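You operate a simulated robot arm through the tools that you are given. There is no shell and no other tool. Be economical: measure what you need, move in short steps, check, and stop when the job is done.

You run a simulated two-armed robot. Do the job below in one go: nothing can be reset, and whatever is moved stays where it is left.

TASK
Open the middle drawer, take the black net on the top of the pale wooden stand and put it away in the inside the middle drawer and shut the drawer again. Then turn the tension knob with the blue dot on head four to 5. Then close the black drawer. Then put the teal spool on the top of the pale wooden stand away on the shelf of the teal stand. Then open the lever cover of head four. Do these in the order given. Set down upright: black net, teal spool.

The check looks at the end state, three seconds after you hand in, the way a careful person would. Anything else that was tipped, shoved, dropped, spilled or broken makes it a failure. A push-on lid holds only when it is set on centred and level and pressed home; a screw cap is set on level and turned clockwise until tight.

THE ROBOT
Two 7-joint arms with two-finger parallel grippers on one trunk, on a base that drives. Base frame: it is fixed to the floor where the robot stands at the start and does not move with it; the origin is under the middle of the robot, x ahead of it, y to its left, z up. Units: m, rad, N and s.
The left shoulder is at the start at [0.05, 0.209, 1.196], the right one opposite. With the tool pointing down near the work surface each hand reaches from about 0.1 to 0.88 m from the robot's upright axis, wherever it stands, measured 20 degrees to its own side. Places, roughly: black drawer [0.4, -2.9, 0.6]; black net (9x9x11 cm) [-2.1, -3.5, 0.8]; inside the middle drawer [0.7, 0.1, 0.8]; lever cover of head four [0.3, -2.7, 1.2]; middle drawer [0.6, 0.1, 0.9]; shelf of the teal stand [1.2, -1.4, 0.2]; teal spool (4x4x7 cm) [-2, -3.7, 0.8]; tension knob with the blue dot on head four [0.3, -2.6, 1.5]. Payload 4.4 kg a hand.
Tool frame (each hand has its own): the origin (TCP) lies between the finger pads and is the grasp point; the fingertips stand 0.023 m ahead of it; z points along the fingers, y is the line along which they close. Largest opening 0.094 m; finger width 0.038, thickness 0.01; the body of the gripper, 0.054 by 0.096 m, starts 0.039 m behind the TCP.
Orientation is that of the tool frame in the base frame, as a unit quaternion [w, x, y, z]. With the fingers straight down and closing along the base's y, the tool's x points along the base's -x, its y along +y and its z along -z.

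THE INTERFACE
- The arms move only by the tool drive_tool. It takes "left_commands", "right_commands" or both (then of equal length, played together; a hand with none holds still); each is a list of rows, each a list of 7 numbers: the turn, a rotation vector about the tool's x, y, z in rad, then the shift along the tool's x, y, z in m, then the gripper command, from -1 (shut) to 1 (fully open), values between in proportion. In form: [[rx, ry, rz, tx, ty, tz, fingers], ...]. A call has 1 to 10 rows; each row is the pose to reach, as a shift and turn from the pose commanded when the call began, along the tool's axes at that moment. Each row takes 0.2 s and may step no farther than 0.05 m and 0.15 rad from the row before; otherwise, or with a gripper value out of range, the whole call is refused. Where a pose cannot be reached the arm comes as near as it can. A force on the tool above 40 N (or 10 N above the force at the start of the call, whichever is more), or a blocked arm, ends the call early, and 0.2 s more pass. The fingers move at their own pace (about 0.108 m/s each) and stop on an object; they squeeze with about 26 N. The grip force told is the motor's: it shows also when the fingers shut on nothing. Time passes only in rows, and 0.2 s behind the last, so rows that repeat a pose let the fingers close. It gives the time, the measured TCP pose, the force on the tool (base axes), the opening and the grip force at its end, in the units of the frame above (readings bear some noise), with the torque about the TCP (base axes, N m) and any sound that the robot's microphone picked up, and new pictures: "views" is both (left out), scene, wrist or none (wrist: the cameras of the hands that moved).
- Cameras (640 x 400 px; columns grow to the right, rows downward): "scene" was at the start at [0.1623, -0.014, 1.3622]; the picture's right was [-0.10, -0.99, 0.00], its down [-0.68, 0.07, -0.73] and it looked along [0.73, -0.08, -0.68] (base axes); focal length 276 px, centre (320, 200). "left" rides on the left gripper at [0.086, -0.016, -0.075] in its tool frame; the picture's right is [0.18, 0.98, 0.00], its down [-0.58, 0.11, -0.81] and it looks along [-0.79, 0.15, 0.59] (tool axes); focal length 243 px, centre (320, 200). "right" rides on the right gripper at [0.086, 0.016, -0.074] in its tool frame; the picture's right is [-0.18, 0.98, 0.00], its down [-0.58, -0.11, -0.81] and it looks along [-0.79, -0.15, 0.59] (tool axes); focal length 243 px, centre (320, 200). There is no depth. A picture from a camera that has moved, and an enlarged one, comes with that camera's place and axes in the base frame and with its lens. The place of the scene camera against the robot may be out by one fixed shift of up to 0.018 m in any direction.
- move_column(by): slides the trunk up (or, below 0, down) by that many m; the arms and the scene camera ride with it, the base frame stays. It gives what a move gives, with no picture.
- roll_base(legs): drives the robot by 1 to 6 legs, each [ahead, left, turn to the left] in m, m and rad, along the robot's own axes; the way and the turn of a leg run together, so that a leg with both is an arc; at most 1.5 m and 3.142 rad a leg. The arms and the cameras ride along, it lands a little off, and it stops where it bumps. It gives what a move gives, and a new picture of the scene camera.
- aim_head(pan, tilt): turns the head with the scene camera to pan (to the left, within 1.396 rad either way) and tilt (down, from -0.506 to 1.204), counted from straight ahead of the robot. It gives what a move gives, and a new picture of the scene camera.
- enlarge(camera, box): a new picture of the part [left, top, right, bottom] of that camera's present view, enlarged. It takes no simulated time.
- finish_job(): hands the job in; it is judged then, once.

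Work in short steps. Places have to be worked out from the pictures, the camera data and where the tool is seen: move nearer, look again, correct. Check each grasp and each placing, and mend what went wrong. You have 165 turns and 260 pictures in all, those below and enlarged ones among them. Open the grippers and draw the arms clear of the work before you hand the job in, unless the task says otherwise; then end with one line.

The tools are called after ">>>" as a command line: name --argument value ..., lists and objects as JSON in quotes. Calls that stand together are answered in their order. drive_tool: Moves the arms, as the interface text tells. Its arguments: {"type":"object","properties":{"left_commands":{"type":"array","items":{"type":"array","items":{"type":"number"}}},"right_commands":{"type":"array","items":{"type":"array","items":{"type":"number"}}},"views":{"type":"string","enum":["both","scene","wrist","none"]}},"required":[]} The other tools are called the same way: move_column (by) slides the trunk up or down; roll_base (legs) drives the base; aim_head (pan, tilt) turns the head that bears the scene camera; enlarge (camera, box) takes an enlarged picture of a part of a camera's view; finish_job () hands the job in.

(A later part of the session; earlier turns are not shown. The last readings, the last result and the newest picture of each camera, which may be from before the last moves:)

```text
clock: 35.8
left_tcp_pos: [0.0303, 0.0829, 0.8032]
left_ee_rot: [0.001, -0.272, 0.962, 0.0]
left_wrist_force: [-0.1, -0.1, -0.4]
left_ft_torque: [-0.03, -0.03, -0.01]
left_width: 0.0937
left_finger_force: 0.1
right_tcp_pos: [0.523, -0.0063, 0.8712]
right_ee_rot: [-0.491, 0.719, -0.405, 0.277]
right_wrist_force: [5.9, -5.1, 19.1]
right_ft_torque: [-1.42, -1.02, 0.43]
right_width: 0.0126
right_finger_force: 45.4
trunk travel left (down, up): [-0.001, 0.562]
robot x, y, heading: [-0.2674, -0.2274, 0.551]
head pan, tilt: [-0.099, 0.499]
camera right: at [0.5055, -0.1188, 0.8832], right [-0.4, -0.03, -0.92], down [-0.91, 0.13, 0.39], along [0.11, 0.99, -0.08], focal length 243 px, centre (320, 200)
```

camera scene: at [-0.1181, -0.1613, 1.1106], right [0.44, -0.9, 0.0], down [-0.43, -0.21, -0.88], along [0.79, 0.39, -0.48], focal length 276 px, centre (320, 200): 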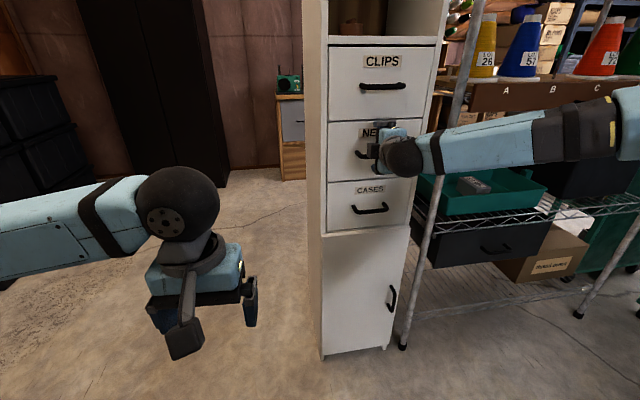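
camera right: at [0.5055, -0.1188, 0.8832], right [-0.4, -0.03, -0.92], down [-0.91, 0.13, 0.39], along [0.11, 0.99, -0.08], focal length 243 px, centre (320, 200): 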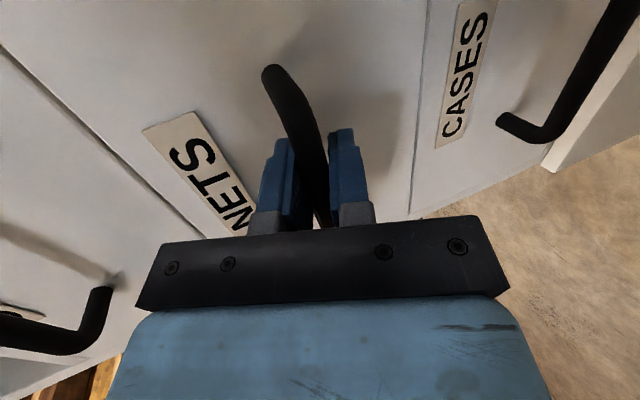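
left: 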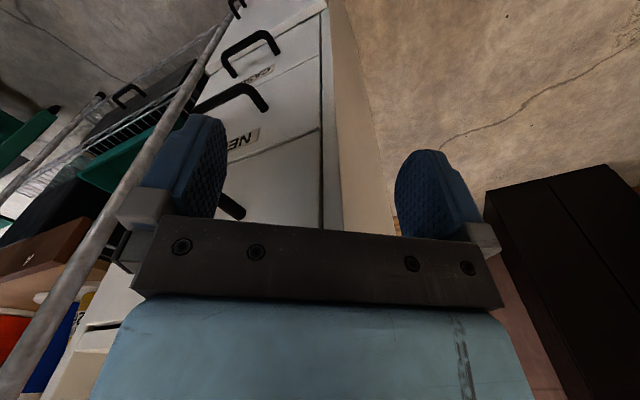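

Handle gripped (width 0.0126). I pull straight out along the drawer normal by 0.18 m in small steps.

>>> drive_tool --right_commands '[[0, 0, 0, 0.001, 0.005, -0.014, -1], [0, 0, 0, 0.003, 0.0144, -0.037, -1], [0, 0, 0, 0.0053, 0.0253, -0.065, -1], [0, 0, 0, 0.0075, 0.0361, -0.0928, -1], [0, 0, 0, 0.0098, 0.047, -0.1206, -1], [0, 0, 0, 0.012, 0.0578, -0.1485, -1], [0, 0, 0, 0.0135, 0.065, -0.167, -1]]' --views "both"

```text
clock: 37.4
left_tcp_pos: [0.0294, 0.0828, 0.801]
left_ee_rot: [0.001, -0.273, 0.962, 0.0]
left_wrist_force: [0.5, 0.1, 0.1]
left_ft_torque: [-0.04, 0.01, -0.01]
left_width: 0.0942
left_finger_force: 0.0
right_tcp_pos: [0.3829, -0.1087, 0.8722]
right_ee_rot: [-0.491, 0.719, -0.406, 0.279]
right_wrist_force: [3.8, -3.4, 12.1]
right_ft_torque: [-1.21, -0.87, 1.32]
right_width: 0.0128
right_finger_force: 45.0
trunk travel left (down, up): [-0.001, 0.562]
robot x, y, heading: [-0.2667, -0.2331, 0.555]
head pan, tilt: [-0.099, 0.499]
stopped in row 7 (right hand): the force on the tool passed its limit at 42 N (the readings are from after the stop); the commanded pose is now the measured one
camera scene: at [-0.1166, -0.1606, 1.11], right [0.44, -0.9, 0.0], down [-0.43, -0.21, -0.88], along [0.79, 0.38, -0.48], focal length 276 px, centre (320, 200)
camera right: at [0.365, -0.2205, 0.8832], right [-0.4, -0.03, -0.92], down [-0.91, 0.13, 0.39], along [0.11, 0.99, -0.08], focal length 243 px, centre (320, 200)
```

scene: 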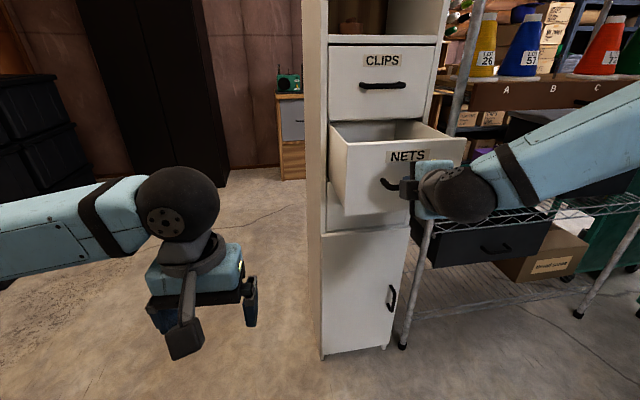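
right: 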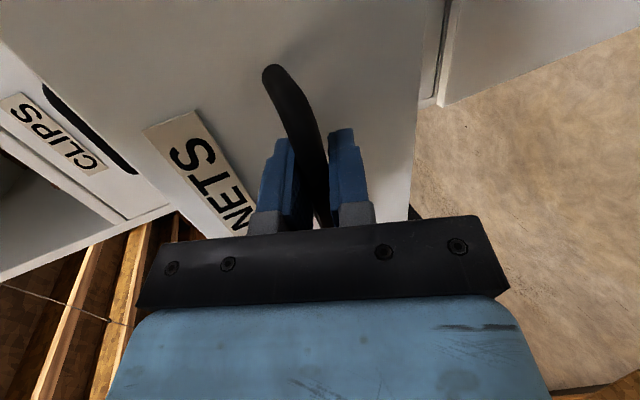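

The drawer came out 0.174 m, then resistance rose. I test briefly whether that is the end stop.

>>> drive_tool --right_commands '[[0, 0, 0, 0.001, 0.004, -0.012, -1], [0, 0, 0, 0.002, 0.011, -0.028, -1]]' --views "none"

```text
clock: 38.0
left_tcp_pos: [0.0293, 0.0821, 0.8027]
left_ee_rot: [0.001, -0.272, 0.962, 0.0]
left_wrist_force: [-0.5, 0.4, 0.1]
left_ft_torque: [0.0, 0.01, 0.0]
left_width: 0.094
left_finger_force: 0.0
right_tcp_pos: [0.3584, -0.1271, 0.8721]
right_ee_rot: [-0.491, 0.718, -0.408, 0.279]
right_wrist_force: [9.1, -12.3, 16.0]
right_ft_torque: [-1.13, -0.71, 1.37]
right_width: 0.0129
right_finger_force: 45.0
trunk travel left (down, up): [-0.001, 0.562]
robot x, y, heading: [-0.2671, -0.2324, 0.556]
head pan, tilt: [-0.099, 0.499]
```

It moved further (total 0.204 m), so it was not the stop. I pull a bit more along the refined direction.

>>> drive_tool --right_commands '[[0, 0, 0, 0.003, 0.0072, -0.018, -1], [0, 0, 0, 0.005, 0.0144, -0.037, -1], [0, 0, 0, 0.007, 0.0215, -0.055, -1]]' --views "scene"

```text
clock: 38.5
left_tcp_pos: [0.0306, 0.0831, 0.8022]
left_ee_rot: [0.0, -0.273, 0.962, 0.0]
left_wrist_force: [0.1, 0.0, -0.7]
left_ft_torque: [0.01, 0.01, 0.0]
left_width: 0.094
left_finger_force: 0.1
right_tcp_pos: [0.3331, -0.1444, 0.8716]
right_ee_rot: [-0.491, 0.719, -0.405, 0.278]
right_wrist_force: [3.4, 3.4, -0.1]
right_ft_torque: [-1.48, -1.14, 0.25]
right_width: 0.0126
right_finger_force: 44.9
trunk travel left (down, up): [-0.001, 0.562]
robot x, y, heading: [-0.2706, -0.2285, 0.555]
head pan, tilt: [-0.099, 0.499]
stopped in row 2 (right hand): the force on the tool passed its limit at 46 N (the readings are from after the stop); the commanded pose is now the measured one
camera scene: at [-0.1165, -0.1596, 1.11], right [0.44, -0.9, 0.0], down [-0.43, -0.21, -0.88], along [0.79, 0.39, -0.48], focal length 276 px, centre (320, 200)
```

scene: 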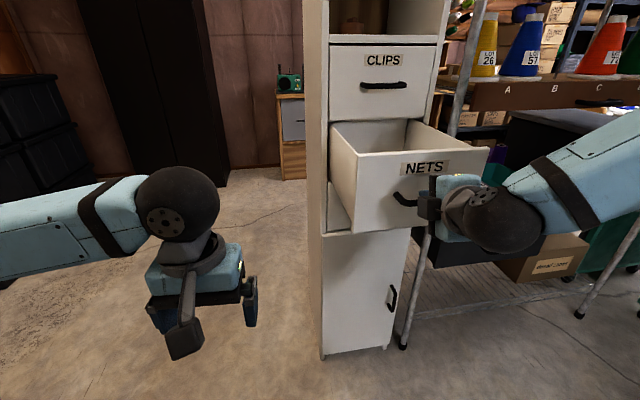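

The drawer is about 0.235 m open, which is enough. I release the handle and back the hand off.

>>> drive_tool --right_commands '[[0, 0, 0, 0, 0, 0, 0], [0, 0, 0, 0, 0, 0, 0.6], [0, 0, 0, 0, 0.01, -0.03, 0.6], [0, 0, 0, 0, 0.015, -0.07, 0.6], [0, 0, 0, 0, 0.02, -0.11, 0.6]]' --views "scene"

```text
clock: 39.8
left_tcp_pos: [0.03, 0.0839, 0.8019]
left_ee_rot: [0.001, -0.273, 0.962, 0.0]
left_wrist_force: [0.8, 0.7, 0.4]
left_ft_torque: [0.02, 0.05, 0.04]
left_width: 0.0942
left_finger_force: 0.1
right_tcp_pos: [0.2723, -0.1756, 0.894]
right_ee_rot: [-0.492, 0.719, -0.405, 0.277]
right_wrist_force: [1.1, -0.3, -0.2]
right_ft_torque: [0.0, -0.01, -0.01]
right_width: 0.0752
right_finger_force: 0.0
right hand out of reach, approached as far as the arm can: row 4, 5
trunk travel left (down, up): [-0.001, 0.562]
robot x, y, heading: [-0.271, -0.2314, 0.553]
head pan, tilt: [-0.099, 0.499]
camera scene: at [-0.1167, -0.1601, 1.1103], right [0.44, -0.9, 0.0], down [-0.43, -0.21, -0.88], along [0.79, 0.39, -0.48], focal length 276 px, centre (320, 200)
```

scene: 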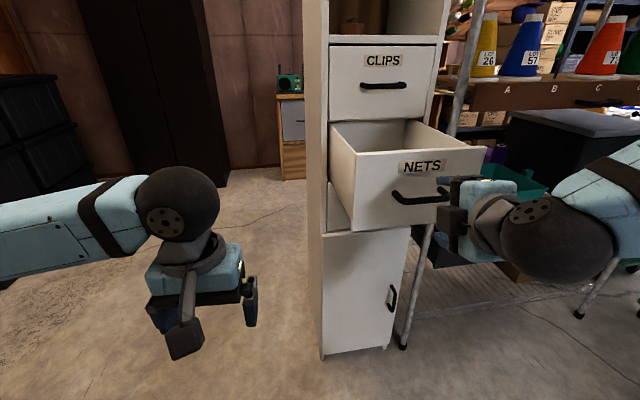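

I'm clear of the handle. I raise the trunk and fold the right hand back to pointing down before travelling.

>>> move_column --by 0.25

>>> drive_tool --right_commands '[[-0.086, 0.086, 0.086, 0, 0, -0.02, 0.6], [-0.172, 0.172, 0.172, 0, 0, -0.03, 0.6], [-0.258, 0.258, 0.258, 0, 0, -0.04, 0.6], [-0.344, 0.344, 0.344, 0, 0, -0.04, 0.6], [-0.43, 0.43, 0.43, 0, 0, -0.04, 0.6], [-0.516, 0.516, 0.516, 0, 0, -0.04, 0.6], [-0.602, 0.602, 0.602, 0, 0, -0.04, 0.6]]' --views "scene"

```text
clock: 42.3
left_tcp_pos: [0.0292, 0.0835, 1.0511]
left_ee_rot: [0.001, -0.273, 0.962, 0.0]
left_wrist_force: [0.0, 0.1, 0.1]
left_ft_torque: [0.01, -0.01, 0.03]
left_width: 0.0939
left_finger_force: 0.0
right_tcp_pos: [0.2723, -0.1741, 1.1444]
right_ee_rot: [-0.492, 0.719, -0.405, 0.277]
right_wrist_force: [0.1, -0.3, 0.5]
right_ft_torque: [0.01, 0.01, -0.01]
right_width: 0.0749
right_finger_force: 0.1
trunk travel left (down, up): [-0.251, 0.312]
robot x, y, heading: [-0.2652, -0.2315, 0.554]
head pan, tilt: [-0.099, 0.499]
```

```text
clock: 43.9
left_tcp_pos: [0.0302, 0.0837, 1.0517]
left_ee_rot: [0.0, -0.273, 0.962, 0.001]
left_wrist_force: [-0.8, -0.4, 0.5]
left_ft_torque: [0.01, -0.05, 0.01]
left_width: 0.0941
left_finger_force: 0.1
right_tcp_pos: [0.2405, -0.1933, 1.1583]
right_ee_rot: [0.182, -0.568, 0.78, -0.188]
right_wrist_force: [0.1, -0.3, 0.4]
right_ft_torque: [0.0, -0.03, -0.01]
right_width: 0.0751
right_finger_force: 0.0
right hand out of reach, approached as far as the arm can: row 1
trunk travel left (down, up): [-0.251, 0.312]
robot x, y, heading: [-0.2687, -0.2289, 0.557]
head pan, tilt: [-0.099, 0.499]
camera scene: at [-0.1163, -0.1599, 1.3603], right [0.44, -0.9, 0.0], down [-0.43, -0.21, -0.88], along [0.79, 0.39, -0.48], focal length 276 px, centre (320, 200)
```

scene: 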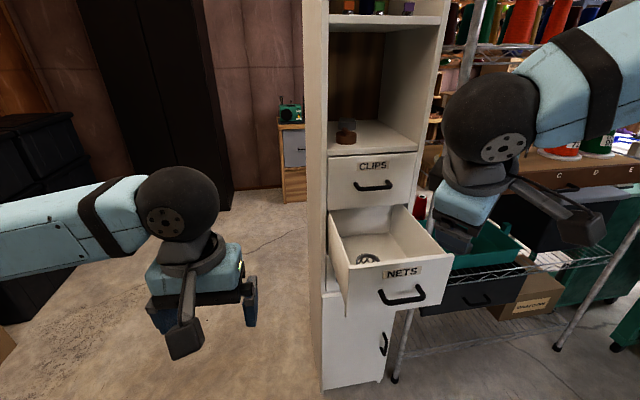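

The drawer interior is visible, with a small ring already in it at the back left. I finish turning the right hand straight down.

>>> drive_tool --right_commands '[[-0.08, 0.0425, 0.1145, 0, 0, 0, 1], [-0.159, 0.085, 0.229, 0, 0, 0, 1], [-0.2385, 0.1275, 0.3435, 0, 0, 0, 1], [-0.318, 0.17, 0.458, 0, 0, 0, 1], [-0.3975, 0.2125, 0.5725, 0, 0, 0, 1], [-0.477, 0.255, 0.687, 0, 0, 0, 1]]' --views "none"

>>> aim_head --pan -1.39 --tilt 0.4

```text
clock: 45.3
left_tcp_pos: [0.03, 0.0825, 1.0531]
left_ee_rot: [0.0, -0.272, 0.962, 0.001]
left_wrist_force: [-0.1, 0.1, 0.5]
left_ft_torque: [0.0, 0.01, -0.01]
left_width: 0.0939
left_finger_force: 0.1
right_tcp_pos: [0.241, -0.1944, 1.1585]
right_ee_rot: [0.001, -0.274, 0.962, 0.0]
right_wrist_force: [0.5, -1.8, 0.4]
right_ft_torque: [0.0, 0.04, 0.01]
right_width: 0.0941
right_finger_force: 0.0
trunk travel left (down, up): [-0.251, 0.312]
robot x, y, heading: [-0.2665, -0.2292, 0.56]
head pan, tilt: [-0.099, 0.499]
```

```text
clock: 46.8
left_tcp_pos: [0.029, 0.0833, 1.052]
left_ee_rot: [0.0, -0.272, 0.962, -0.001]
left_wrist_force: [0.3, 0.1, -0.9]
left_ft_torque: [0.01, 0.0, -0.03]
left_width: 0.0942
left_finger_force: 0.0
right_tcp_pos: [0.2398, -0.1949, 1.1592]
right_ee_rot: [0.001, -0.274, 0.962, -0.001]
right_wrist_force: [-0.6, 0.2, -0.8]
right_ft_torque: [-0.01, 0.0, -0.01]
right_width: 0.0935
right_finger_force: 0.1
trunk travel left (down, up): [-0.251, 0.312]
robot x, y, heading: [-0.2698, -0.2308, 0.557]
head pan, tilt: [-1.389, 0.4]
camera scene: at [-0.136, -0.2687, 1.3695], right [-0.74, -0.67, 0.0], down [-0.26, 0.29, -0.92], along [0.62, -0.68, -0.39], focal length 276 px, centre (320, 200)
```

scene: 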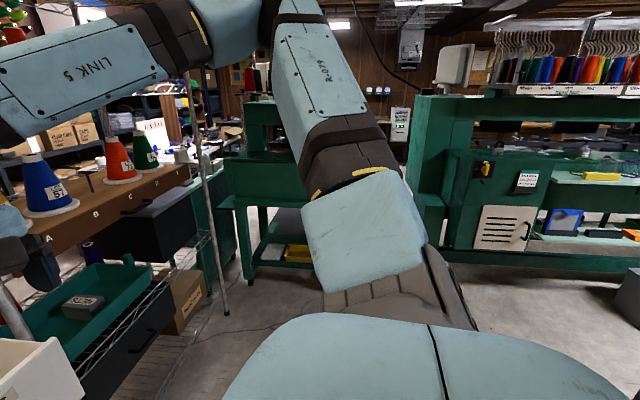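

The chair stands close on the robot's right. I turn right in place with the arms compact, to see what lies behind.

>>> roll_base --legs '[[0, 0, -1.5]]'

>>> aim_head --pan -0.9 --tilt 0.4

```text
clock: 50.8
left_tcp_pos: [0.068, -0.5016, 1.0523]
left_ee_rot: [0.001, 0.453, 0.891, 0.0]
left_wrist_force: [-0.2, 0.7, -0.4]
left_ft_torque: [-0.02, -0.03, -0.02]
left_width: 0.0939
left_finger_force: 0.2
right_tcp_pos: [-0.1932, -0.7348, 1.1591]
right_ee_rot: [0.0, 0.451, 0.892, -0.002]
right_wrist_force: [0.2, 0.0, 0.2]
right_ft_torque: [0.04, -0.02, 0.03]
right_width: 0.0939
right_finger_force: 0.1
trunk travel left (down, up): [-0.251, 0.312]
robot x, y, heading: [-0.2694, -0.2293, -0.938]
head pan, tilt: [-1.389, 0.4]
camera scene: at [-0.2795, -0.3573, 1.3695], right [-0.73, 0.69, 0.0], down [0.27, 0.28, -0.92], along [-0.63, -0.67, -0.39], focal length 276 px, centre (320, 200)
```

scene: 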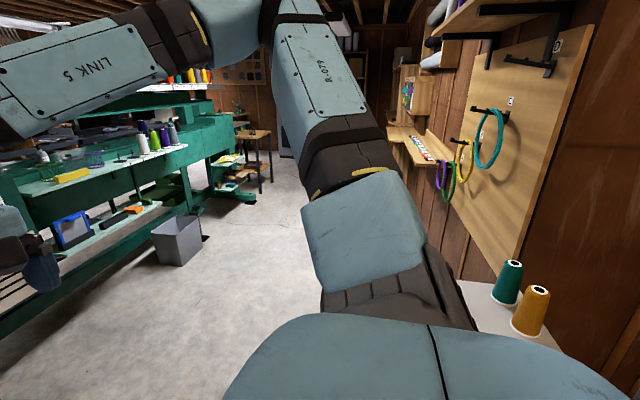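

```text
clock: 51.8
left_tcp_pos: [0.0682, -0.5038, 1.0519]
left_ee_rot: [0.001, 0.453, 0.892, 0.0]
left_wrist_force: [-1.0, -0.1, -0.6]
left_ft_torque: [0.01, -0.01, -0.04]
left_width: 0.0941
left_finger_force: 0.1
right_tcp_pos: [-0.1932, -0.7348, 1.1589]
right_ee_rot: [0.0, 0.452, 0.892, -0.001]
right_wrist_force: [-0.7, 0.0, -0.5]
right_ft_torque: [-0.03, -0.01, -0.01]
right_width: 0.094
right_finger_force: 0.2
trunk travel left (down, up): [-0.251, 0.312]
robot x, y, heading: [-0.2669, -0.2287, -0.938]
head pan, tilt: [-0.901, 0.4]
camera scene: at [-0.2405, -0.3792, 1.3695], right [-0.96, 0.27, 0.0], down [0.1, 0.38, -0.92], along [-0.25, -0.89, -0.39], focal length 276 px, centre (320, 200)
```

scene: 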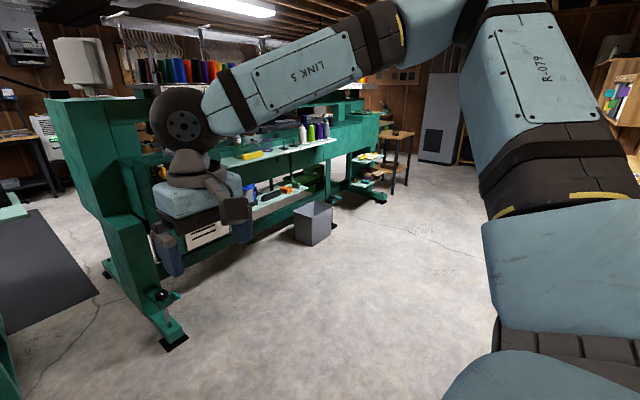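

What looked like a chair is part of the robot itself; behind it was a table with two cones, still upright. I turn to face the far end, where the pale stand is, to plan the route.

>>> roll_base --legs '[[0.3, 0, 0], [0, 0, -1.1]]'

>>> aim_head --pan 0.0 --tilt 0.3

```text
clock: 56.5
left_tcp_pos: [-0.18, -0.8935, 1.0526]
left_ee_rot: [0.001, 0.85, 0.528, 0.0]
left_wrist_force: [0.6, 0.3, -0.8]
left_ft_torque: [0.01, -0.01, 0.01]
left_width: 0.0939
left_finger_force: 0.0
right_tcp_pos: [-0.5056, -0.7681, 1.1582]
right_ee_rot: [-0.001, 0.849, 0.528, -0.001]
right_wrist_force: [-0.2, 0.7, 0.8]
right_ft_torque: [0.03, -0.03, 0.0]
right_width: 0.094
right_finger_force: 0.1
trunk travel left (down, up): [-0.251, 0.312]
robot x, y, heading: [-0.0946, -0.4695, -2.029]
head pan, tilt: [-0.901, 0.4]
camera scene: at [-0.201, -0.5542, 1.3695], right [-0.21, 0.98, 0.0], down [0.38, 0.08, -0.92], along [-0.9, -0.19, -0.39], focal length 276 px, centre (320, 200)
```

scene: 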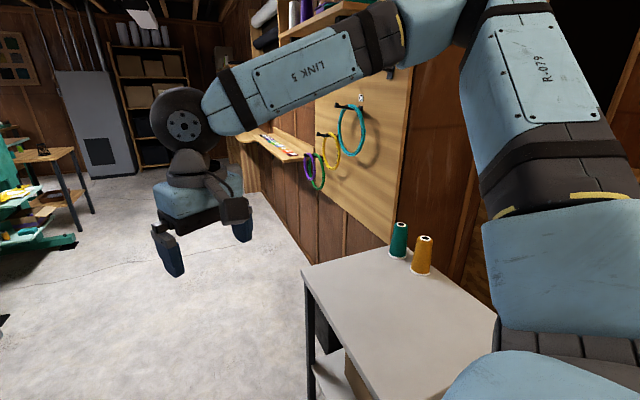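

```text
clock: 57.8
left_tcp_pos: [-0.1809, -0.8932, 1.0521]
left_ee_rot: [0.0, 0.85, 0.527, -0.001]
left_wrist_force: [0.1, 0.2, -0.2]
left_ft_torque: [0.01, 0.0, 0.0]
left_width: 0.094
left_finger_force: 0.1
right_tcp_pos: [-0.5056, -0.767, 1.16]
right_ee_rot: [0.0, 0.849, 0.529, -0.001]
right_wrist_force: [0.2, -0.7, -0.4]
right_ft_torque: [-0.03, -0.02, 0.01]
right_width: 0.094
right_finger_force: 0.0
trunk travel left (down, up): [-0.251, 0.312]
robot x, y, heading: [-0.0947, -0.4688, -2.03]
head pan, tilt: [0.0, 0.3]
camera scene: at [-0.1518, -0.6186, 1.3787], right [-0.9, 0.44, 0.0], down [0.13, 0.27, -0.96], along [-0.42, -0.86, -0.3], focal length 276 px, centre (320, 200)
```

scene: 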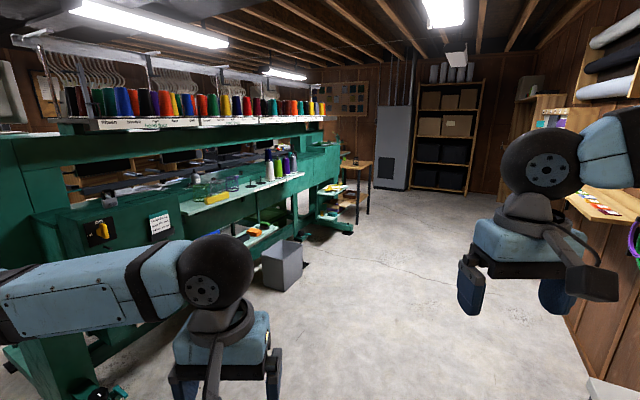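

The way is clear to the right of the grey bin. I turn slightly right and drive toward (-1.75, -2.4).

>>> roll_base --legs '[[0, 0, -0.25], [1.27, 0, 0], [1.25, 0, 0], [0, 0, 0.45]]'

```text
clock: 72.2
left_tcp_pos: [-1.7508, -2.8155, 1.053]
left_ee_rot: [0.001, 0.798, 0.603, 0.0]
left_wrist_force: [0.8, 0.0, -0.4]
left_ft_torque: [0.0, 0.04, -0.02]
left_width: 0.0941
left_finger_force: 0.1
right_tcp_pos: [-2.0946, -2.7522, 1.1597]
right_ee_rot: [0.0, 0.796, 0.605, -0.001]
right_wrist_force: [-0.1, -0.4, -0.1]
right_ft_torque: [0.02, 0.03, 0.0]
right_width: 0.094
right_finger_force: 0.1
trunk travel left (down, up): [-0.251, 0.312]
robot x, y, heading: [-1.7459, -2.3803, -1.848]
head pan, tilt: [0.0, 0.3]
camera scene: at [-1.7747, -2.5433, 1.3787], right [-0.96, 0.27, 0.0], down [0.08, 0.28, -0.96], along [-0.26, -0.92, -0.3], focal length 276 px, centre (320, 200)
```

scene: 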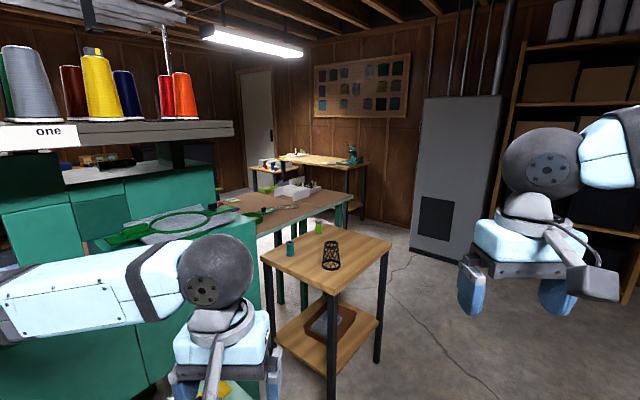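

The pale stand shows the black net, the teal spool and a lime spool. I zoom in to see their shapes.

>>> enlarge --camera "scene" --box '[250, 200, 410, 300]'

```text
4.00 times, centred on (330, 250) of scene
camera zoom: at [-1.7747, -2.5433, 1.3787], right [-0.96, 0.27, 0.0], down [0.08, 0.28, -0.96], along [-0.26, -0.92, -0.3], focal length 1104 px, centre (280, 0)
```

zoom: 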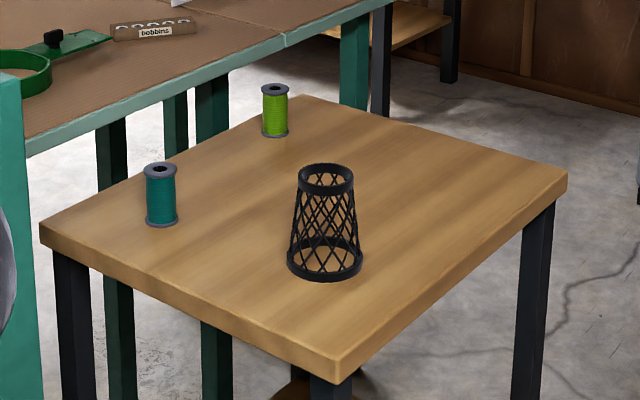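

The net is a tapered basket about 9 cm at the base and 6.5 cm at the top rim, so I can grip it near the top. I check the floor clearance near the machine's end before closing in.

>>> aim_head --pan 0.35 --tilt 0.75

```text
clock: 73.2
left_tcp_pos: [-1.7528, -2.8158, 1.0529]
left_ee_rot: [0.001, 0.797, 0.603, -0.001]
left_wrist_force: [-0.6, -0.5, -0.3]
left_ft_torque: [-0.04, -0.04, 0.02]
left_width: 0.0941
left_finger_force: 0.1
right_tcp_pos: [-2.0946, -2.7533, 1.16]
right_ee_rot: [0.0, 0.796, 0.605, -0.001]
right_wrist_force: [0.4, -0.7, -0.5]
right_ft_torque: [-0.01, 0.02, -0.01]
right_width: 0.094
right_finger_force: 0.0
trunk travel left (down, up): [-0.251, 0.312]
robot x, y, heading: [-1.7478, -2.3848, -1.847]
head pan, tilt: [0.351, 0.75]
camera scene: at [-1.7434, -2.536, 1.3385], right [-1.0, -0.08, 0.0], down [-0.05, 0.68, -0.73], along [0.06, -0.73, -0.68], focal length 276 px, centre (320, 200)
```

scene: 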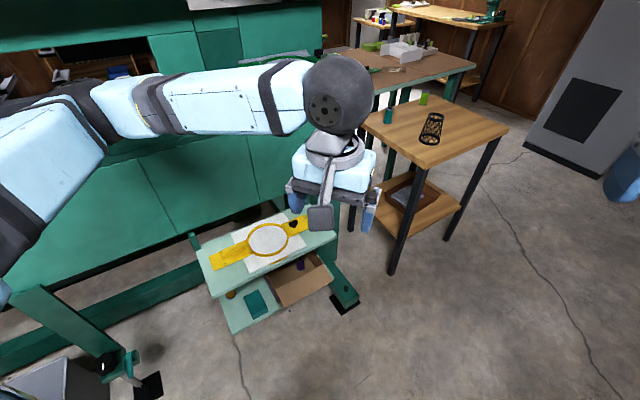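

The machine's foot is at about (-1.8, -3.2), so I approach the stand from its far right side, aiming for (-2.5, -3.0) and facing it. The left hand will take the net.

>>> roll_base --legs '[[0, -0.57, 0], [0.8, 0, 0], [0, 0, 0.747]]'

>>> aim_head --pan 0.1 --tilt 0.75

```text
clock: 84.4
left_tcp_pos: [-2.2082, -3.324, 1.0503]
left_ee_rot: [0.001, 0.519, 0.855, -0.001]
left_wrist_force: [-0.8, -0.5, 0.5]
left_ft_torque: [0.01, 0.0, 0.0]
left_width: 0.094
left_finger_force: 0.0
right_tcp_pos: [-2.5, -3.5118, 1.1596]
right_ee_rot: [0.0, 0.517, 0.856, 0.0]
right_wrist_force: [-0.4, -0.6, 0.3]
right_ft_torque: [0.03, 0.0, -0.02]
right_width: 0.094
right_finger_force: 0.0
trunk travel left (down, up): [-0.251, 0.312]
robot x, y, heading: [-2.5012, -3.003, -1.093]
head pan, tilt: [0.351, 0.75]
camera scene: at [-2.3938, -3.1229, 1.3384], right [-0.67, -0.74, 0.0], down [-0.5, 0.46, -0.73], along [0.54, -0.49, -0.68], focal length 276 px, centre (320, 200)
```

scene: 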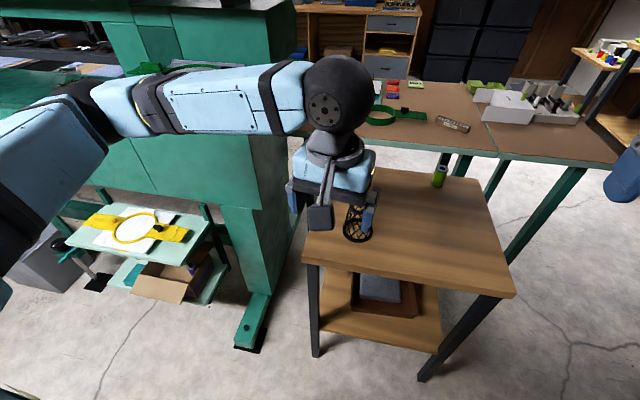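

```text
clock: 85.2
left_tcp_pos: [-2.2089, -3.3233, 1.0524]
left_ee_rot: [0.0, 0.519, 0.855, -0.001]
left_wrist_force: [0.3, 0.1, 0.6]
left_ft_torque: [0.01, 0.01, -0.01]
left_width: 0.094
left_finger_force: 0.0
right_tcp_pos: [-2.4997, -3.5118, 1.159]
right_ee_rot: [0.001, 0.518, 0.856, -0.001]
right_wrist_force: [-0.2, 0.9, -0.2]
right_ft_torque: [0.02, 0.02, -0.04]
right_width: 0.0938
right_finger_force: 0.1
trunk travel left (down, up): [-0.251, 0.312]
robot x, y, heading: [-2.5009, -2.9992, -1.088]
head pan, tilt: [0.099, 0.75]
camera scene: at [-2.4098, -3.1364, 1.3384], right [-0.84, -0.55, 0.0], down [-0.37, 0.57, -0.73], along [0.4, -0.61, -0.68], focal length 276 px, centre (320, 200)
```

scene: 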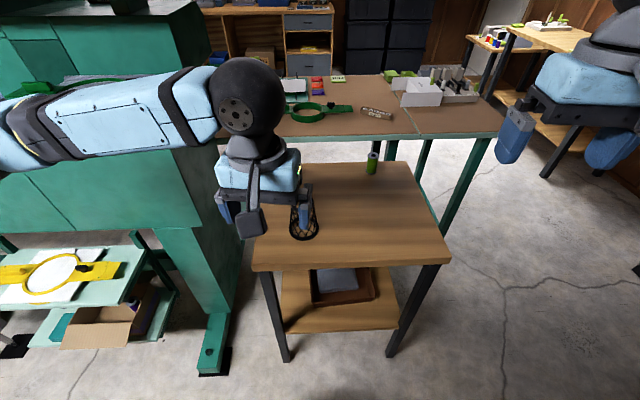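

Triangulating gives the net base at (-2.10, -3.53) and the table top at z ≈ 0.757. I move the open left hand to hover above the net.

>>> drive_tool --left_commands '[[0, 0, 0, -0.047, 0, 0, 1], [0, 0, 0, -0.094, 0, 0, 1], [0, 0, 0, -0.141, 0, 0.01, 1], [0, 0, 0, -0.188, 0, 0.02, 1], [0, 0, 0, -0.234, 0.001, 0.03, 1], [0, 0, 0, -0.234, 0.001, 0.06, 1], [0, 0, 0, -0.234, 0.001, 0.06, 1]]'

```text
clock: 86.8
left_tcp_pos: [-2.0999, -3.5275, 0.9934]
left_ee_rot: [0.001, 0.519, 0.855, 0.0]
left_wrist_force: [0.2, 0.3, -0.5]
left_ft_torque: [0.0, 0.03, 0.0]
left_width: 0.094
left_finger_force: 0.0
right_tcp_pos: [-2.5011, -3.5123, 1.1587]
right_ee_rot: [0.0, 0.518, 0.856, -0.002]
right_wrist_force: [0.1, 0.2, 0.3]
right_ft_torque: [0.0, -0.01, -0.03]
right_width: 0.0941
right_finger_force: 0.0
trunk travel left (down, up): [-0.251, 0.312]
robot x, y, heading: [-2.5006, -3.0043, -1.085]
head pan, tilt: [0.099, 0.75]
camera scene: at [-2.4102, -3.1365, 1.3384], right [-0.84, -0.55, 0.0], down [-0.37, 0.57, -0.73], along [0.4, -0.61, -0.68], focal length 276 px, centre (320, 200)
camera left: at [-2.1543, -3.4578, 1.0674], right [0.79, 0.62, 0.0], down [0.36, -0.46, 0.81], along [0.5, -0.63, -0.59], focal length 243 px, centre (320, 200)
```

scene: 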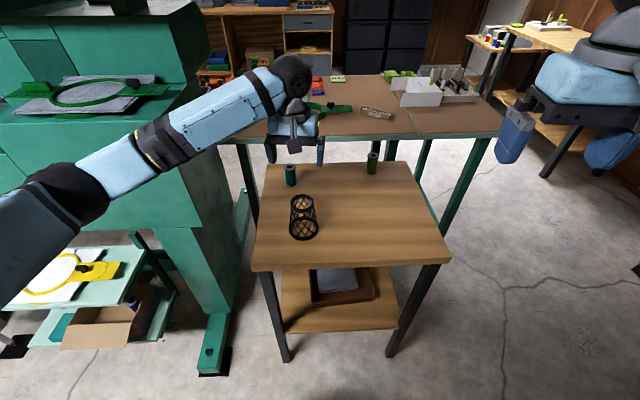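
left: 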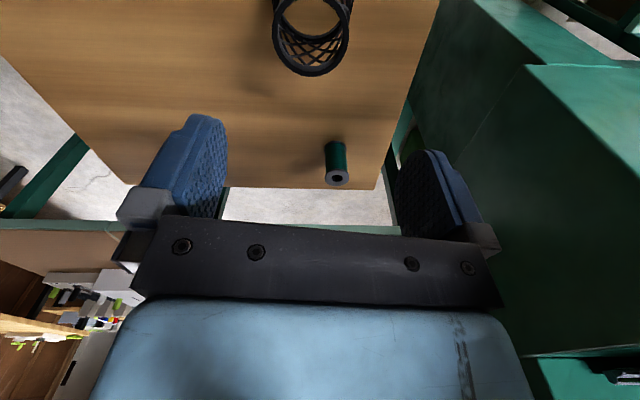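

The wrist view puts the net axis at (-2.11, -3.523). I correct by 1 cm and descend around its upper part, to TCP z ≈ 0.845.

>>> drive_tool --left_commands '[[0, 0, 0, 0.0086, -0.007, 0.02, 1], [0, 0, 0, 0.0086, -0.007, 0.06, 1], [0, 0, 0, 0.0086, -0.007, 0.1, 1], [0, 0, 0, 0.0086, -0.007, 0.13, 1], [0, 0, 0, 0.0086, -0.007, 0.148, 1], [0, 0, 0, 0.0086, -0.007, 0.148, 1]]'

```text
clock: 88.2
left_tcp_pos: [-2.1084, -3.5236, 0.8448]
left_ee_rot: [0.001, 0.519, 0.855, -0.001]
left_wrist_force: [-0.4, -0.3, 1.1]
left_ft_torque: [0.01, 0.03, -0.01]
left_width: 0.0942
left_finger_force: 0.0
right_tcp_pos: [-2.5007, -3.5114, 1.1591]
right_ee_rot: [0.001, 0.517, 0.856, -0.001]
right_wrist_force: [0.6, -0.1, 0.4]
right_ft_torque: [-0.01, -0.02, 0.01]
right_width: 0.0941
right_finger_force: 0.1
trunk travel left (down, up): [-0.251, 0.312]
robot x, y, heading: [-2.497, -3.0019, -1.087]
head pan, tilt: [0.099, 0.75]
camera scene: at [-2.4099, -3.1364, 1.3384], right [-0.84, -0.55, 0.0], down [-0.37, 0.57, -0.73], along [0.4, -0.61, -0.68], focal length 276 px, centre (320, 200)
camera left: at [-2.1627, -3.4549, 0.9191], right [0.79, 0.62, 0.0], down [0.36, -0.46, 0.81], along [0.5, -0.64, -0.59], focal length 243 px, centre (320, 200)
```

scene: 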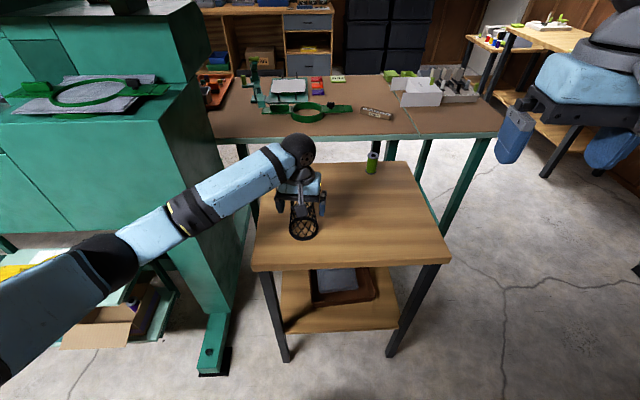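
left: 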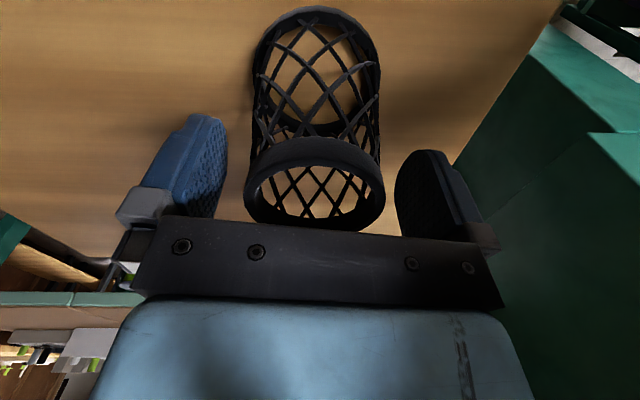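

The rim sits between the fingers. I shift 1 cm along tool x, lower slightly and close gently.

>>> drive_tool --left_commands '[[0, 0, 0, 0.01, 0, 0.006, 1], [0, 0, 0, 0.01, 0, 0.006, 0.6], [0, 0, 0, 0.01, 0, 0.006, 0.3], [0, 0, 0, 0.01, 0, 0.006, 0.1], [0, 0, 0, 0.01, 0, 0.006, 0.0], [0, 0, 0, 0.01, 0, 0.006, 0.0]]' --views "wrist"

```text
clock: 89.6
left_tcp_pos: [-2.1142, -3.5151, 0.8386]
left_ee_rot: [0.001, 0.519, 0.855, 0.0]
left_wrist_force: [0.4, 1.1, 1.3]
left_ft_torque: [-0.02, 0.05, -0.01]
left_width: 0.0673
left_finger_force: 26.4
right_tcp_pos: [-2.5002, -3.512, 1.1592]
right_ee_rot: [0.0, 0.517, 0.856, -0.002]
right_wrist_force: [0.2, -0.1, -0.2]
right_ft_torque: [-0.02, -0.02, 0.01]
right_width: 0.0942
right_finger_force: 0.0
trunk travel left (down, up): [-0.251, 0.312]
robot x, y, heading: [-2.4982, -3.002, -1.092]
head pan, tilt: [0.099, 0.75]
camera left: at [-2.1677, -3.4459, 0.9131], right [0.79, 0.62, 0.0], down [0.36, -0.46, 0.81], along [0.5, -0.63, -0.59], focal length 243 px, centre (320, 200)
```

left: 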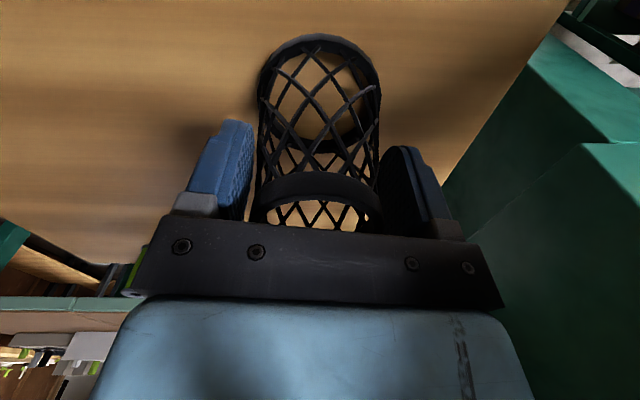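

Net gripped at width 0.067. I lift it straight up.

>>> drive_tool --left_commands '[[0, 0, 0, 0, 0, -0.03, -0.2], [0, 0, 0, 0, 0, -0.08, -0.2], [0, 0, 0, 0, 0, -0.13, -0.2], [0, 0, 0, 0, 0, -0.18, -0.2], [0, 0, 0, 0, 0, -0.22, -0.2]]'

```text
clock: 90.8
left_tcp_pos: [-2.1122, -3.5149, 1.0592]
left_ee_rot: [0.001, 0.518, 0.856, 0.001]
left_wrist_force: [-0.4, -0.2, 0.5]
left_ft_torque: [0.04, -0.01, -0.01]
left_width: 0.067
left_finger_force: 26.0
right_tcp_pos: [-2.4997, -3.5113, 1.1591]
right_ee_rot: [-0.001, 0.518, 0.855, -0.002]
right_wrist_force: [0.1, -0.2, -0.7]
right_ft_torque: [0.03, 0.0, -0.03]
right_width: 0.0941
right_finger_force: 0.0
trunk travel left (down, up): [-0.251, 0.312]
robot x, y, heading: [-2.5, -3.0022, -1.086]
head pan, tilt: [0.099, 0.75]
camera scene: at [-2.4103, -3.1361, 1.3383], right [-0.84, -0.55, 0.0], down [-0.37, 0.57, -0.73], along [0.4, -0.61, -0.68], focal length 276 px, centre (320, 200)
camera left: at [-2.1663, -3.4452, 1.1332], right [0.79, 0.62, 0.0], down [0.36, -0.47, 0.81], along [0.5, -0.63, -0.59], focal length 243 px, centre (320, 200)
```

scene: 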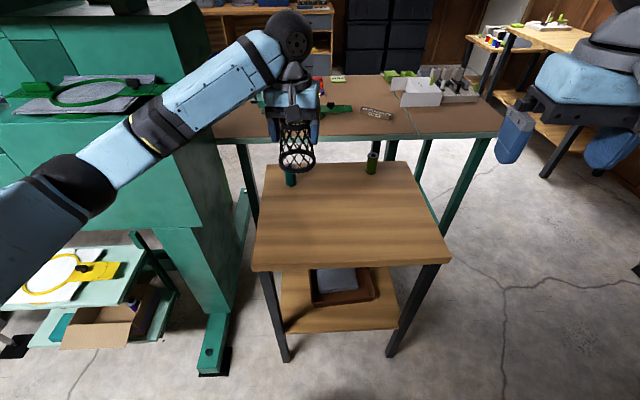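
left: 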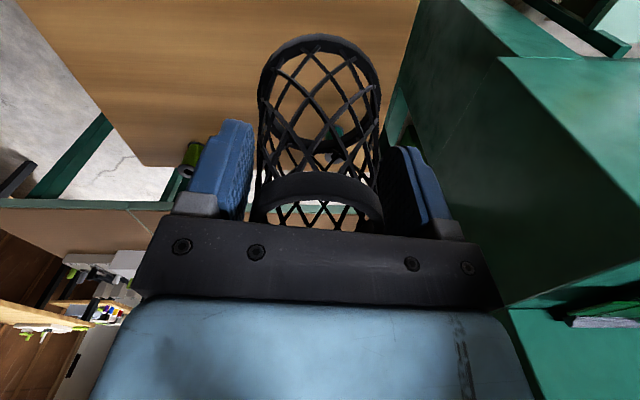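

Net lifted cleanly. I draw the left arm in, then drive back toward the drawer, first to a waypoint in the open floor.

>>> drive_tool --left_commands '[[0, 0, 0, 0.05, 0, 0, -0.2], [0, 0, 0, 0.1, 0, -0.01, -0.2], [0, 0, 0, 0.15, 0, -0.03, -0.2], [0, 0, 0, 0.2, 0, -0.05, -0.2], [0, 0, 0, 0.23, 0, -0.07, -0.2]]' --views "none"

>>> roll_base --legs '[[-0.2, 0, 0], [0, 0, 1.71], [1.28, 0, 0], [1.28, 0, 0]]'

```text
refused: row 2 steps farther than a row can; nothing moved
```

```text
clock: 108.5
left_tcp_pos: [-0.0201, -0.9387, 1.0591]
left_ee_rot: [0.001, -0.292, 0.956, 0.001]
left_wrist_force: [-0.6, 0.4, 0.0]
left_ft_torque: [-0.03, 0.06, 0.02]
left_width: 0.065
left_finger_force: 25.8
right_tcp_pos: [0.0195, -1.3244, 1.1572]
right_ee_rot: [0.001, -0.293, 0.956, 0.0]
right_wrist_force: [-0.1, 0.1, 0.0]
right_ft_torque: [-0.05, 0.0, 0.02]
right_width: 0.0938
right_finger_force: 0.0
trunk travel left (down, up): [-0.251, 0.312]
robot x, y, heading: [-0.4887, -1.3798, 0.593]
head pan, tilt: [0.099, 0.75]
camera scene: at [-0.3547, -1.2949, 1.3384], right [0.64, -0.77, 0.0], down [-0.53, -0.44, -0.73], along [0.56, 0.47, -0.68], focal length 276 px, centre (320, 200)
```

scene: 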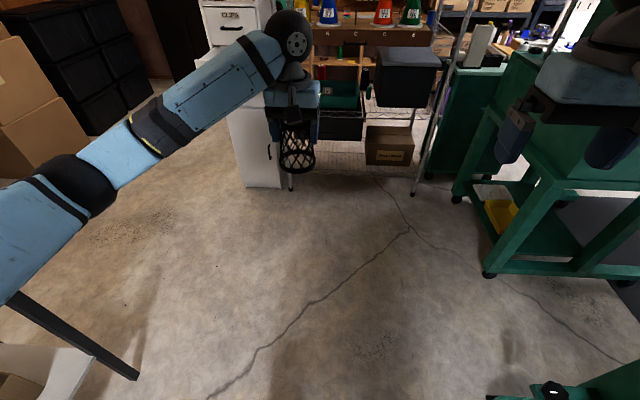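

The base moved but the arm command was refused (step too long); the net is still held. I now raise and retract the hand in legal steps, then move toward the drawer.

>>> drive_tool --left_commands '[[0, 0, 0, 0.035, 0, -0.02, -0.2], [0, 0, 0, 0.07, 0, -0.04, -0.2], [0, 0, 0, 0.1, 0, -0.06, -0.2], [0, 0, 0, 0.12, 0, -0.08, -0.2]]' --views "none"

>>> roll_base --legs '[[0.5, 0, 0.04], [0.2, 0.426, 0]]'

>>> aim_head --pan 0.1 --tilt 0.6

```text
clock: 109.5
left_tcp_pos: [-0.1208, -1.0059, 1.1384]
left_ee_rot: [0.0, -0.291, 0.957, 0.002]
left_wrist_force: [0.4, -0.7, 1.4]
left_ft_torque: [-0.03, 0.0, 0.02]
left_width: 0.0651
left_finger_force: 26.8
right_tcp_pos: [0.0188, -1.326, 1.1601]
right_ee_rot: [0.001, -0.293, 0.956, -0.001]
right_wrist_force: [-0.5, -0.2, -0.5]
right_ft_torque: [-0.03, 0.01, 0.01]
right_width: 0.0937
right_finger_force: 0.1
trunk travel left (down, up): [-0.251, 0.312]
robot x, y, heading: [-0.489, -1.3776, 0.594]
head pan, tilt: [0.099, 0.75]
```

```text
clock: 116.3
left_tcp_pos: [0.177, -0.2454, 1.139]
left_ee_rot: [0.0, -0.312, 0.95, 0.0]
left_wrist_force: [-0.2, -0.2, 0.2]
left_ft_torque: [-0.02, -0.03, 0.02]
left_width: 0.0648
left_finger_force: 25.9
right_tcp_pos: [0.3312, -0.5605, 1.1586]
right_ee_rot: [0.001, -0.314, 0.949, 0.0]
right_wrist_force: [-0.2, -0.1, 0.2]
right_ft_torque: [-0.01, 0.01, -0.02]
right_width: 0.0939
right_finger_force: 0.1
trunk travel left (down, up): [-0.251, 0.312]
robot x, y, heading: [-0.1756, -0.6376, 0.637]
head pan, tilt: [0.099, 0.75]
camera scene: at [-0.0439, -0.547, 1.3384], right [0.67, -0.74, 0.0], down [-0.51, -0.46, -0.73], along [0.54, 0.49, -0.68], focal length 276 px, centre (320, 200)
```

scene: 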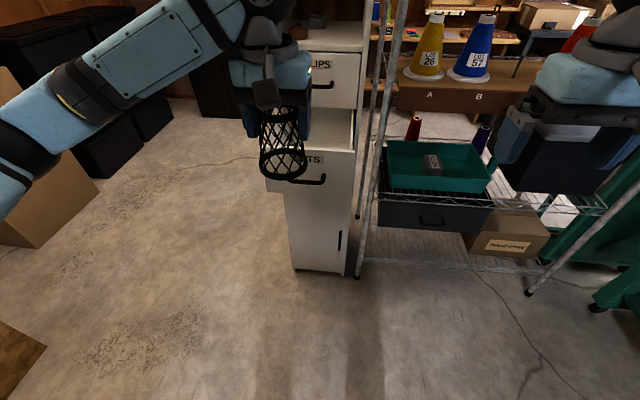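

```text
clock: 117.0
left_tcp_pos: [0.1786, -0.2463, 1.1379]
left_ee_rot: [0.001, -0.313, 0.95, 0.0]
left_wrist_force: [-0.5, -0.2, 0.2]
left_ft_torque: [-0.02, 0.04, -0.01]
left_width: 0.0647
left_finger_force: 26.2
right_tcp_pos: [0.3314, -0.5597, 1.1587]
right_ee_rot: [0.001, -0.315, 0.949, -0.001]
right_wrist_force: [-0.7, -1.3, -0.5]
right_ft_torque: [0.0, 0.03, -0.02]
right_width: 0.0939
right_finger_force: 0.1
trunk travel left (down, up): [-0.251, 0.312]
robot x, y, heading: [-0.1721, -0.6403, 0.638]
head pan, tilt: [0.099, 0.6]
camera scene: at [-0.0398, -0.5433, 1.3512], right [0.67, -0.74, 0.0], down [-0.42, -0.38, -0.82], along [0.61, 0.55, -0.57], focal length 276 px, centre (320, 200)
```

scene: 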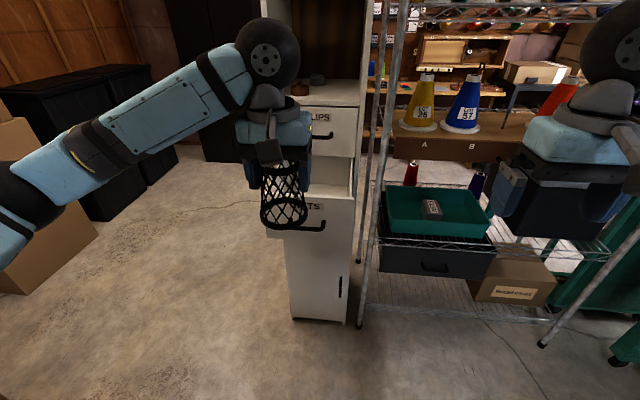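

I look with the left wrist camera into the drawer region before moving over it.

>>> enlarge --camera "left" --box '[0, 0, 640, 400]'

```text
1.00 times, centred on (320, 200) of left (not enlarged: the box is as wide or as high as the picture)
camera zoom: at [0.1179, -0.311, 1.2125], right [-0.73, 0.68, 0.0], down [0.4, 0.43, 0.81], along [0.55, 0.59, -0.59], focal length 243 px, centre (320, 200)
```

zoom: 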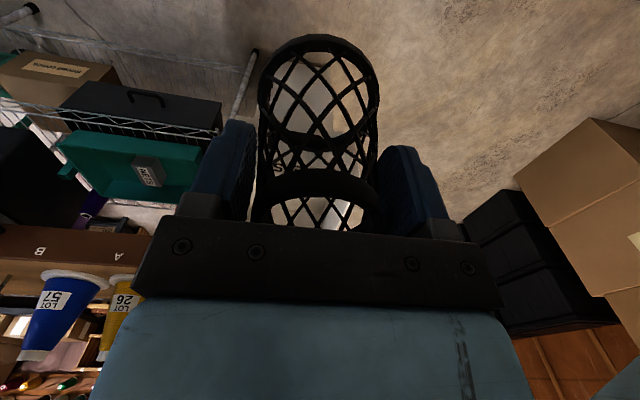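

The view is blocked by the hand, so I swing it 0.2 m left for a moment and raise the trunk to look down into the drawer.

>>> drive_tool --left_commands '[[0, 0, 0, 0, 0.05, 0, -0.2], [0, 0, 0, 0, 0.1, 0, -0.2], [0, 0, 0, 0, 0.15, 0, -0.2], [0, 0, 0, 0, 0.2, 0, -0.2]]' --views "none"

>>> move_column --by 0.2

>>> aim_head --pan 0.0 --tilt 0.75

```text
clock: 118.0
left_tcp_pos: [0.0587, -0.0839, 1.1368]
left_ee_rot: [0.001, -0.313, 0.95, 0.0]
left_wrist_force: [0.3, -0.5, -0.1]
left_ft_torque: [-0.02, 0.02, 0.02]
left_width: 0.0643
left_finger_force: 26.4
right_tcp_pos: [0.3319, -0.5603, 1.1598]
right_ee_rot: [0.002, -0.313, 0.95, -0.002]
right_wrist_force: [0.1, -0.1, -0.1]
right_ft_torque: [-0.04, -0.01, 0.04]
right_width: 0.094
right_finger_force: 0.2
trunk travel left (down, up): [-0.251, 0.312]
robot x, y, heading: [-0.1714, -0.6345, 0.64]
head pan, tilt: [0.099, 0.6]
```

```text
clock: 120.2
left_tcp_pos: [0.0604, -0.0867, 1.3365]
left_ee_rot: [0.001, -0.312, 0.95, 0.0]
left_wrist_force: [-0.4, 0.3, 0.6]
left_ft_torque: [0.03, 0.0, -0.02]
left_width: 0.063
left_finger_force: 26.1
right_tcp_pos: [0.3312, -0.5594, 1.3593]
right_ee_rot: [0.001, -0.314, 0.949, 0.0]
right_wrist_force: [-0.2, -0.7, 0.1]
right_ft_torque: [0.01, 0.0, 0.01]
right_width: 0.0942
right_finger_force: 0.0
trunk travel left (down, up): [-0.451, 0.112]
robot x, y, heading: [-0.1708, -0.6382, 0.637]
head pan, tilt: [0.099, 0.6]
```

```text
clock: 120.9
left_tcp_pos: [0.0613, -0.087, 1.3365]
left_ee_rot: [0.001, -0.313, 0.95, 0.001]
left_wrist_force: [0.3, 0.5, 0.2]
left_ft_torque: [0.01, 0.0, -0.01]
left_width: 0.0628
left_finger_force: 26.3
right_tcp_pos: [0.3316, -0.5595, 1.3592]
right_ee_rot: [0.002, -0.314, 0.949, -0.001]
right_wrist_force: [-0.8, 0.1, -1.4]
right_ft_torque: [-0.01, 0.01, -0.02]
right_width: 0.0942
right_finger_force: 0.0
trunk travel left (down, up): [-0.451, 0.112]
robot x, y, heading: [-0.1727, -0.6365, 0.636]
head pan, tilt: [0.0, 0.75]
camera scene: at [-0.0386, -0.5533, 1.5384], right [0.59, -0.8, 0.0], down [-0.55, -0.41, -0.73], along [0.59, 0.44, -0.68], focal length 276 px, centre (320, 200)
```

scene: 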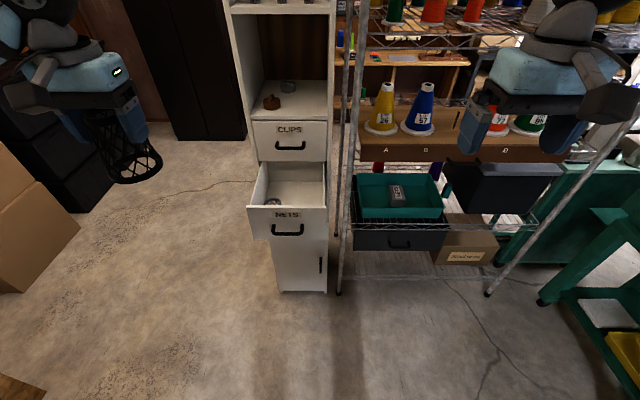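

The grip width is creeping down (0.067 → 0.063), so the net may be slipping. I check it with the wrist camera and zoom into the drawer.

>>> enlarge --camera "left" --box '[160, 0, 480, 240]'

>>> enlarge --camera "scene" --box '[220, 100, 380, 250]'

```text
1.67 times, centred on (320, 120) of left
camera zoom: at [0.0009, -0.1507, 1.4111], right [-0.73, 0.68, 0.0], down [0.4, 0.43, 0.81], along [0.55, 0.59, -0.59], focal length 404 px, centre (320, 333)
```

zoom: 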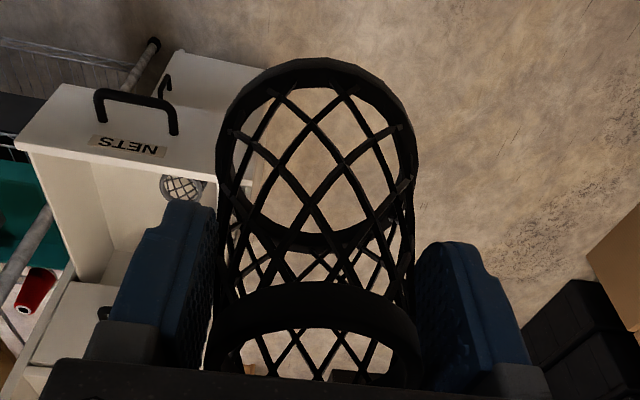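

```text
2.67 times, centred on (300, 175) of scene
camera zoom: at [-0.0386, -0.5533, 1.5384], right [0.59, -0.8, 0.0], down [-0.55, -0.41, -0.73], along [0.59, 0.44, -0.68], focal length 736 px, centre (373, 267)
```

zoom: 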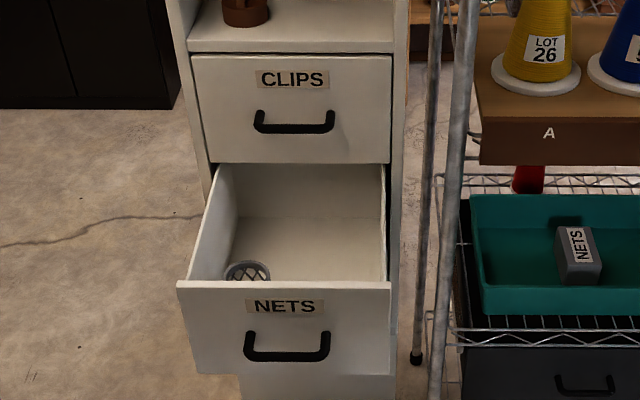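

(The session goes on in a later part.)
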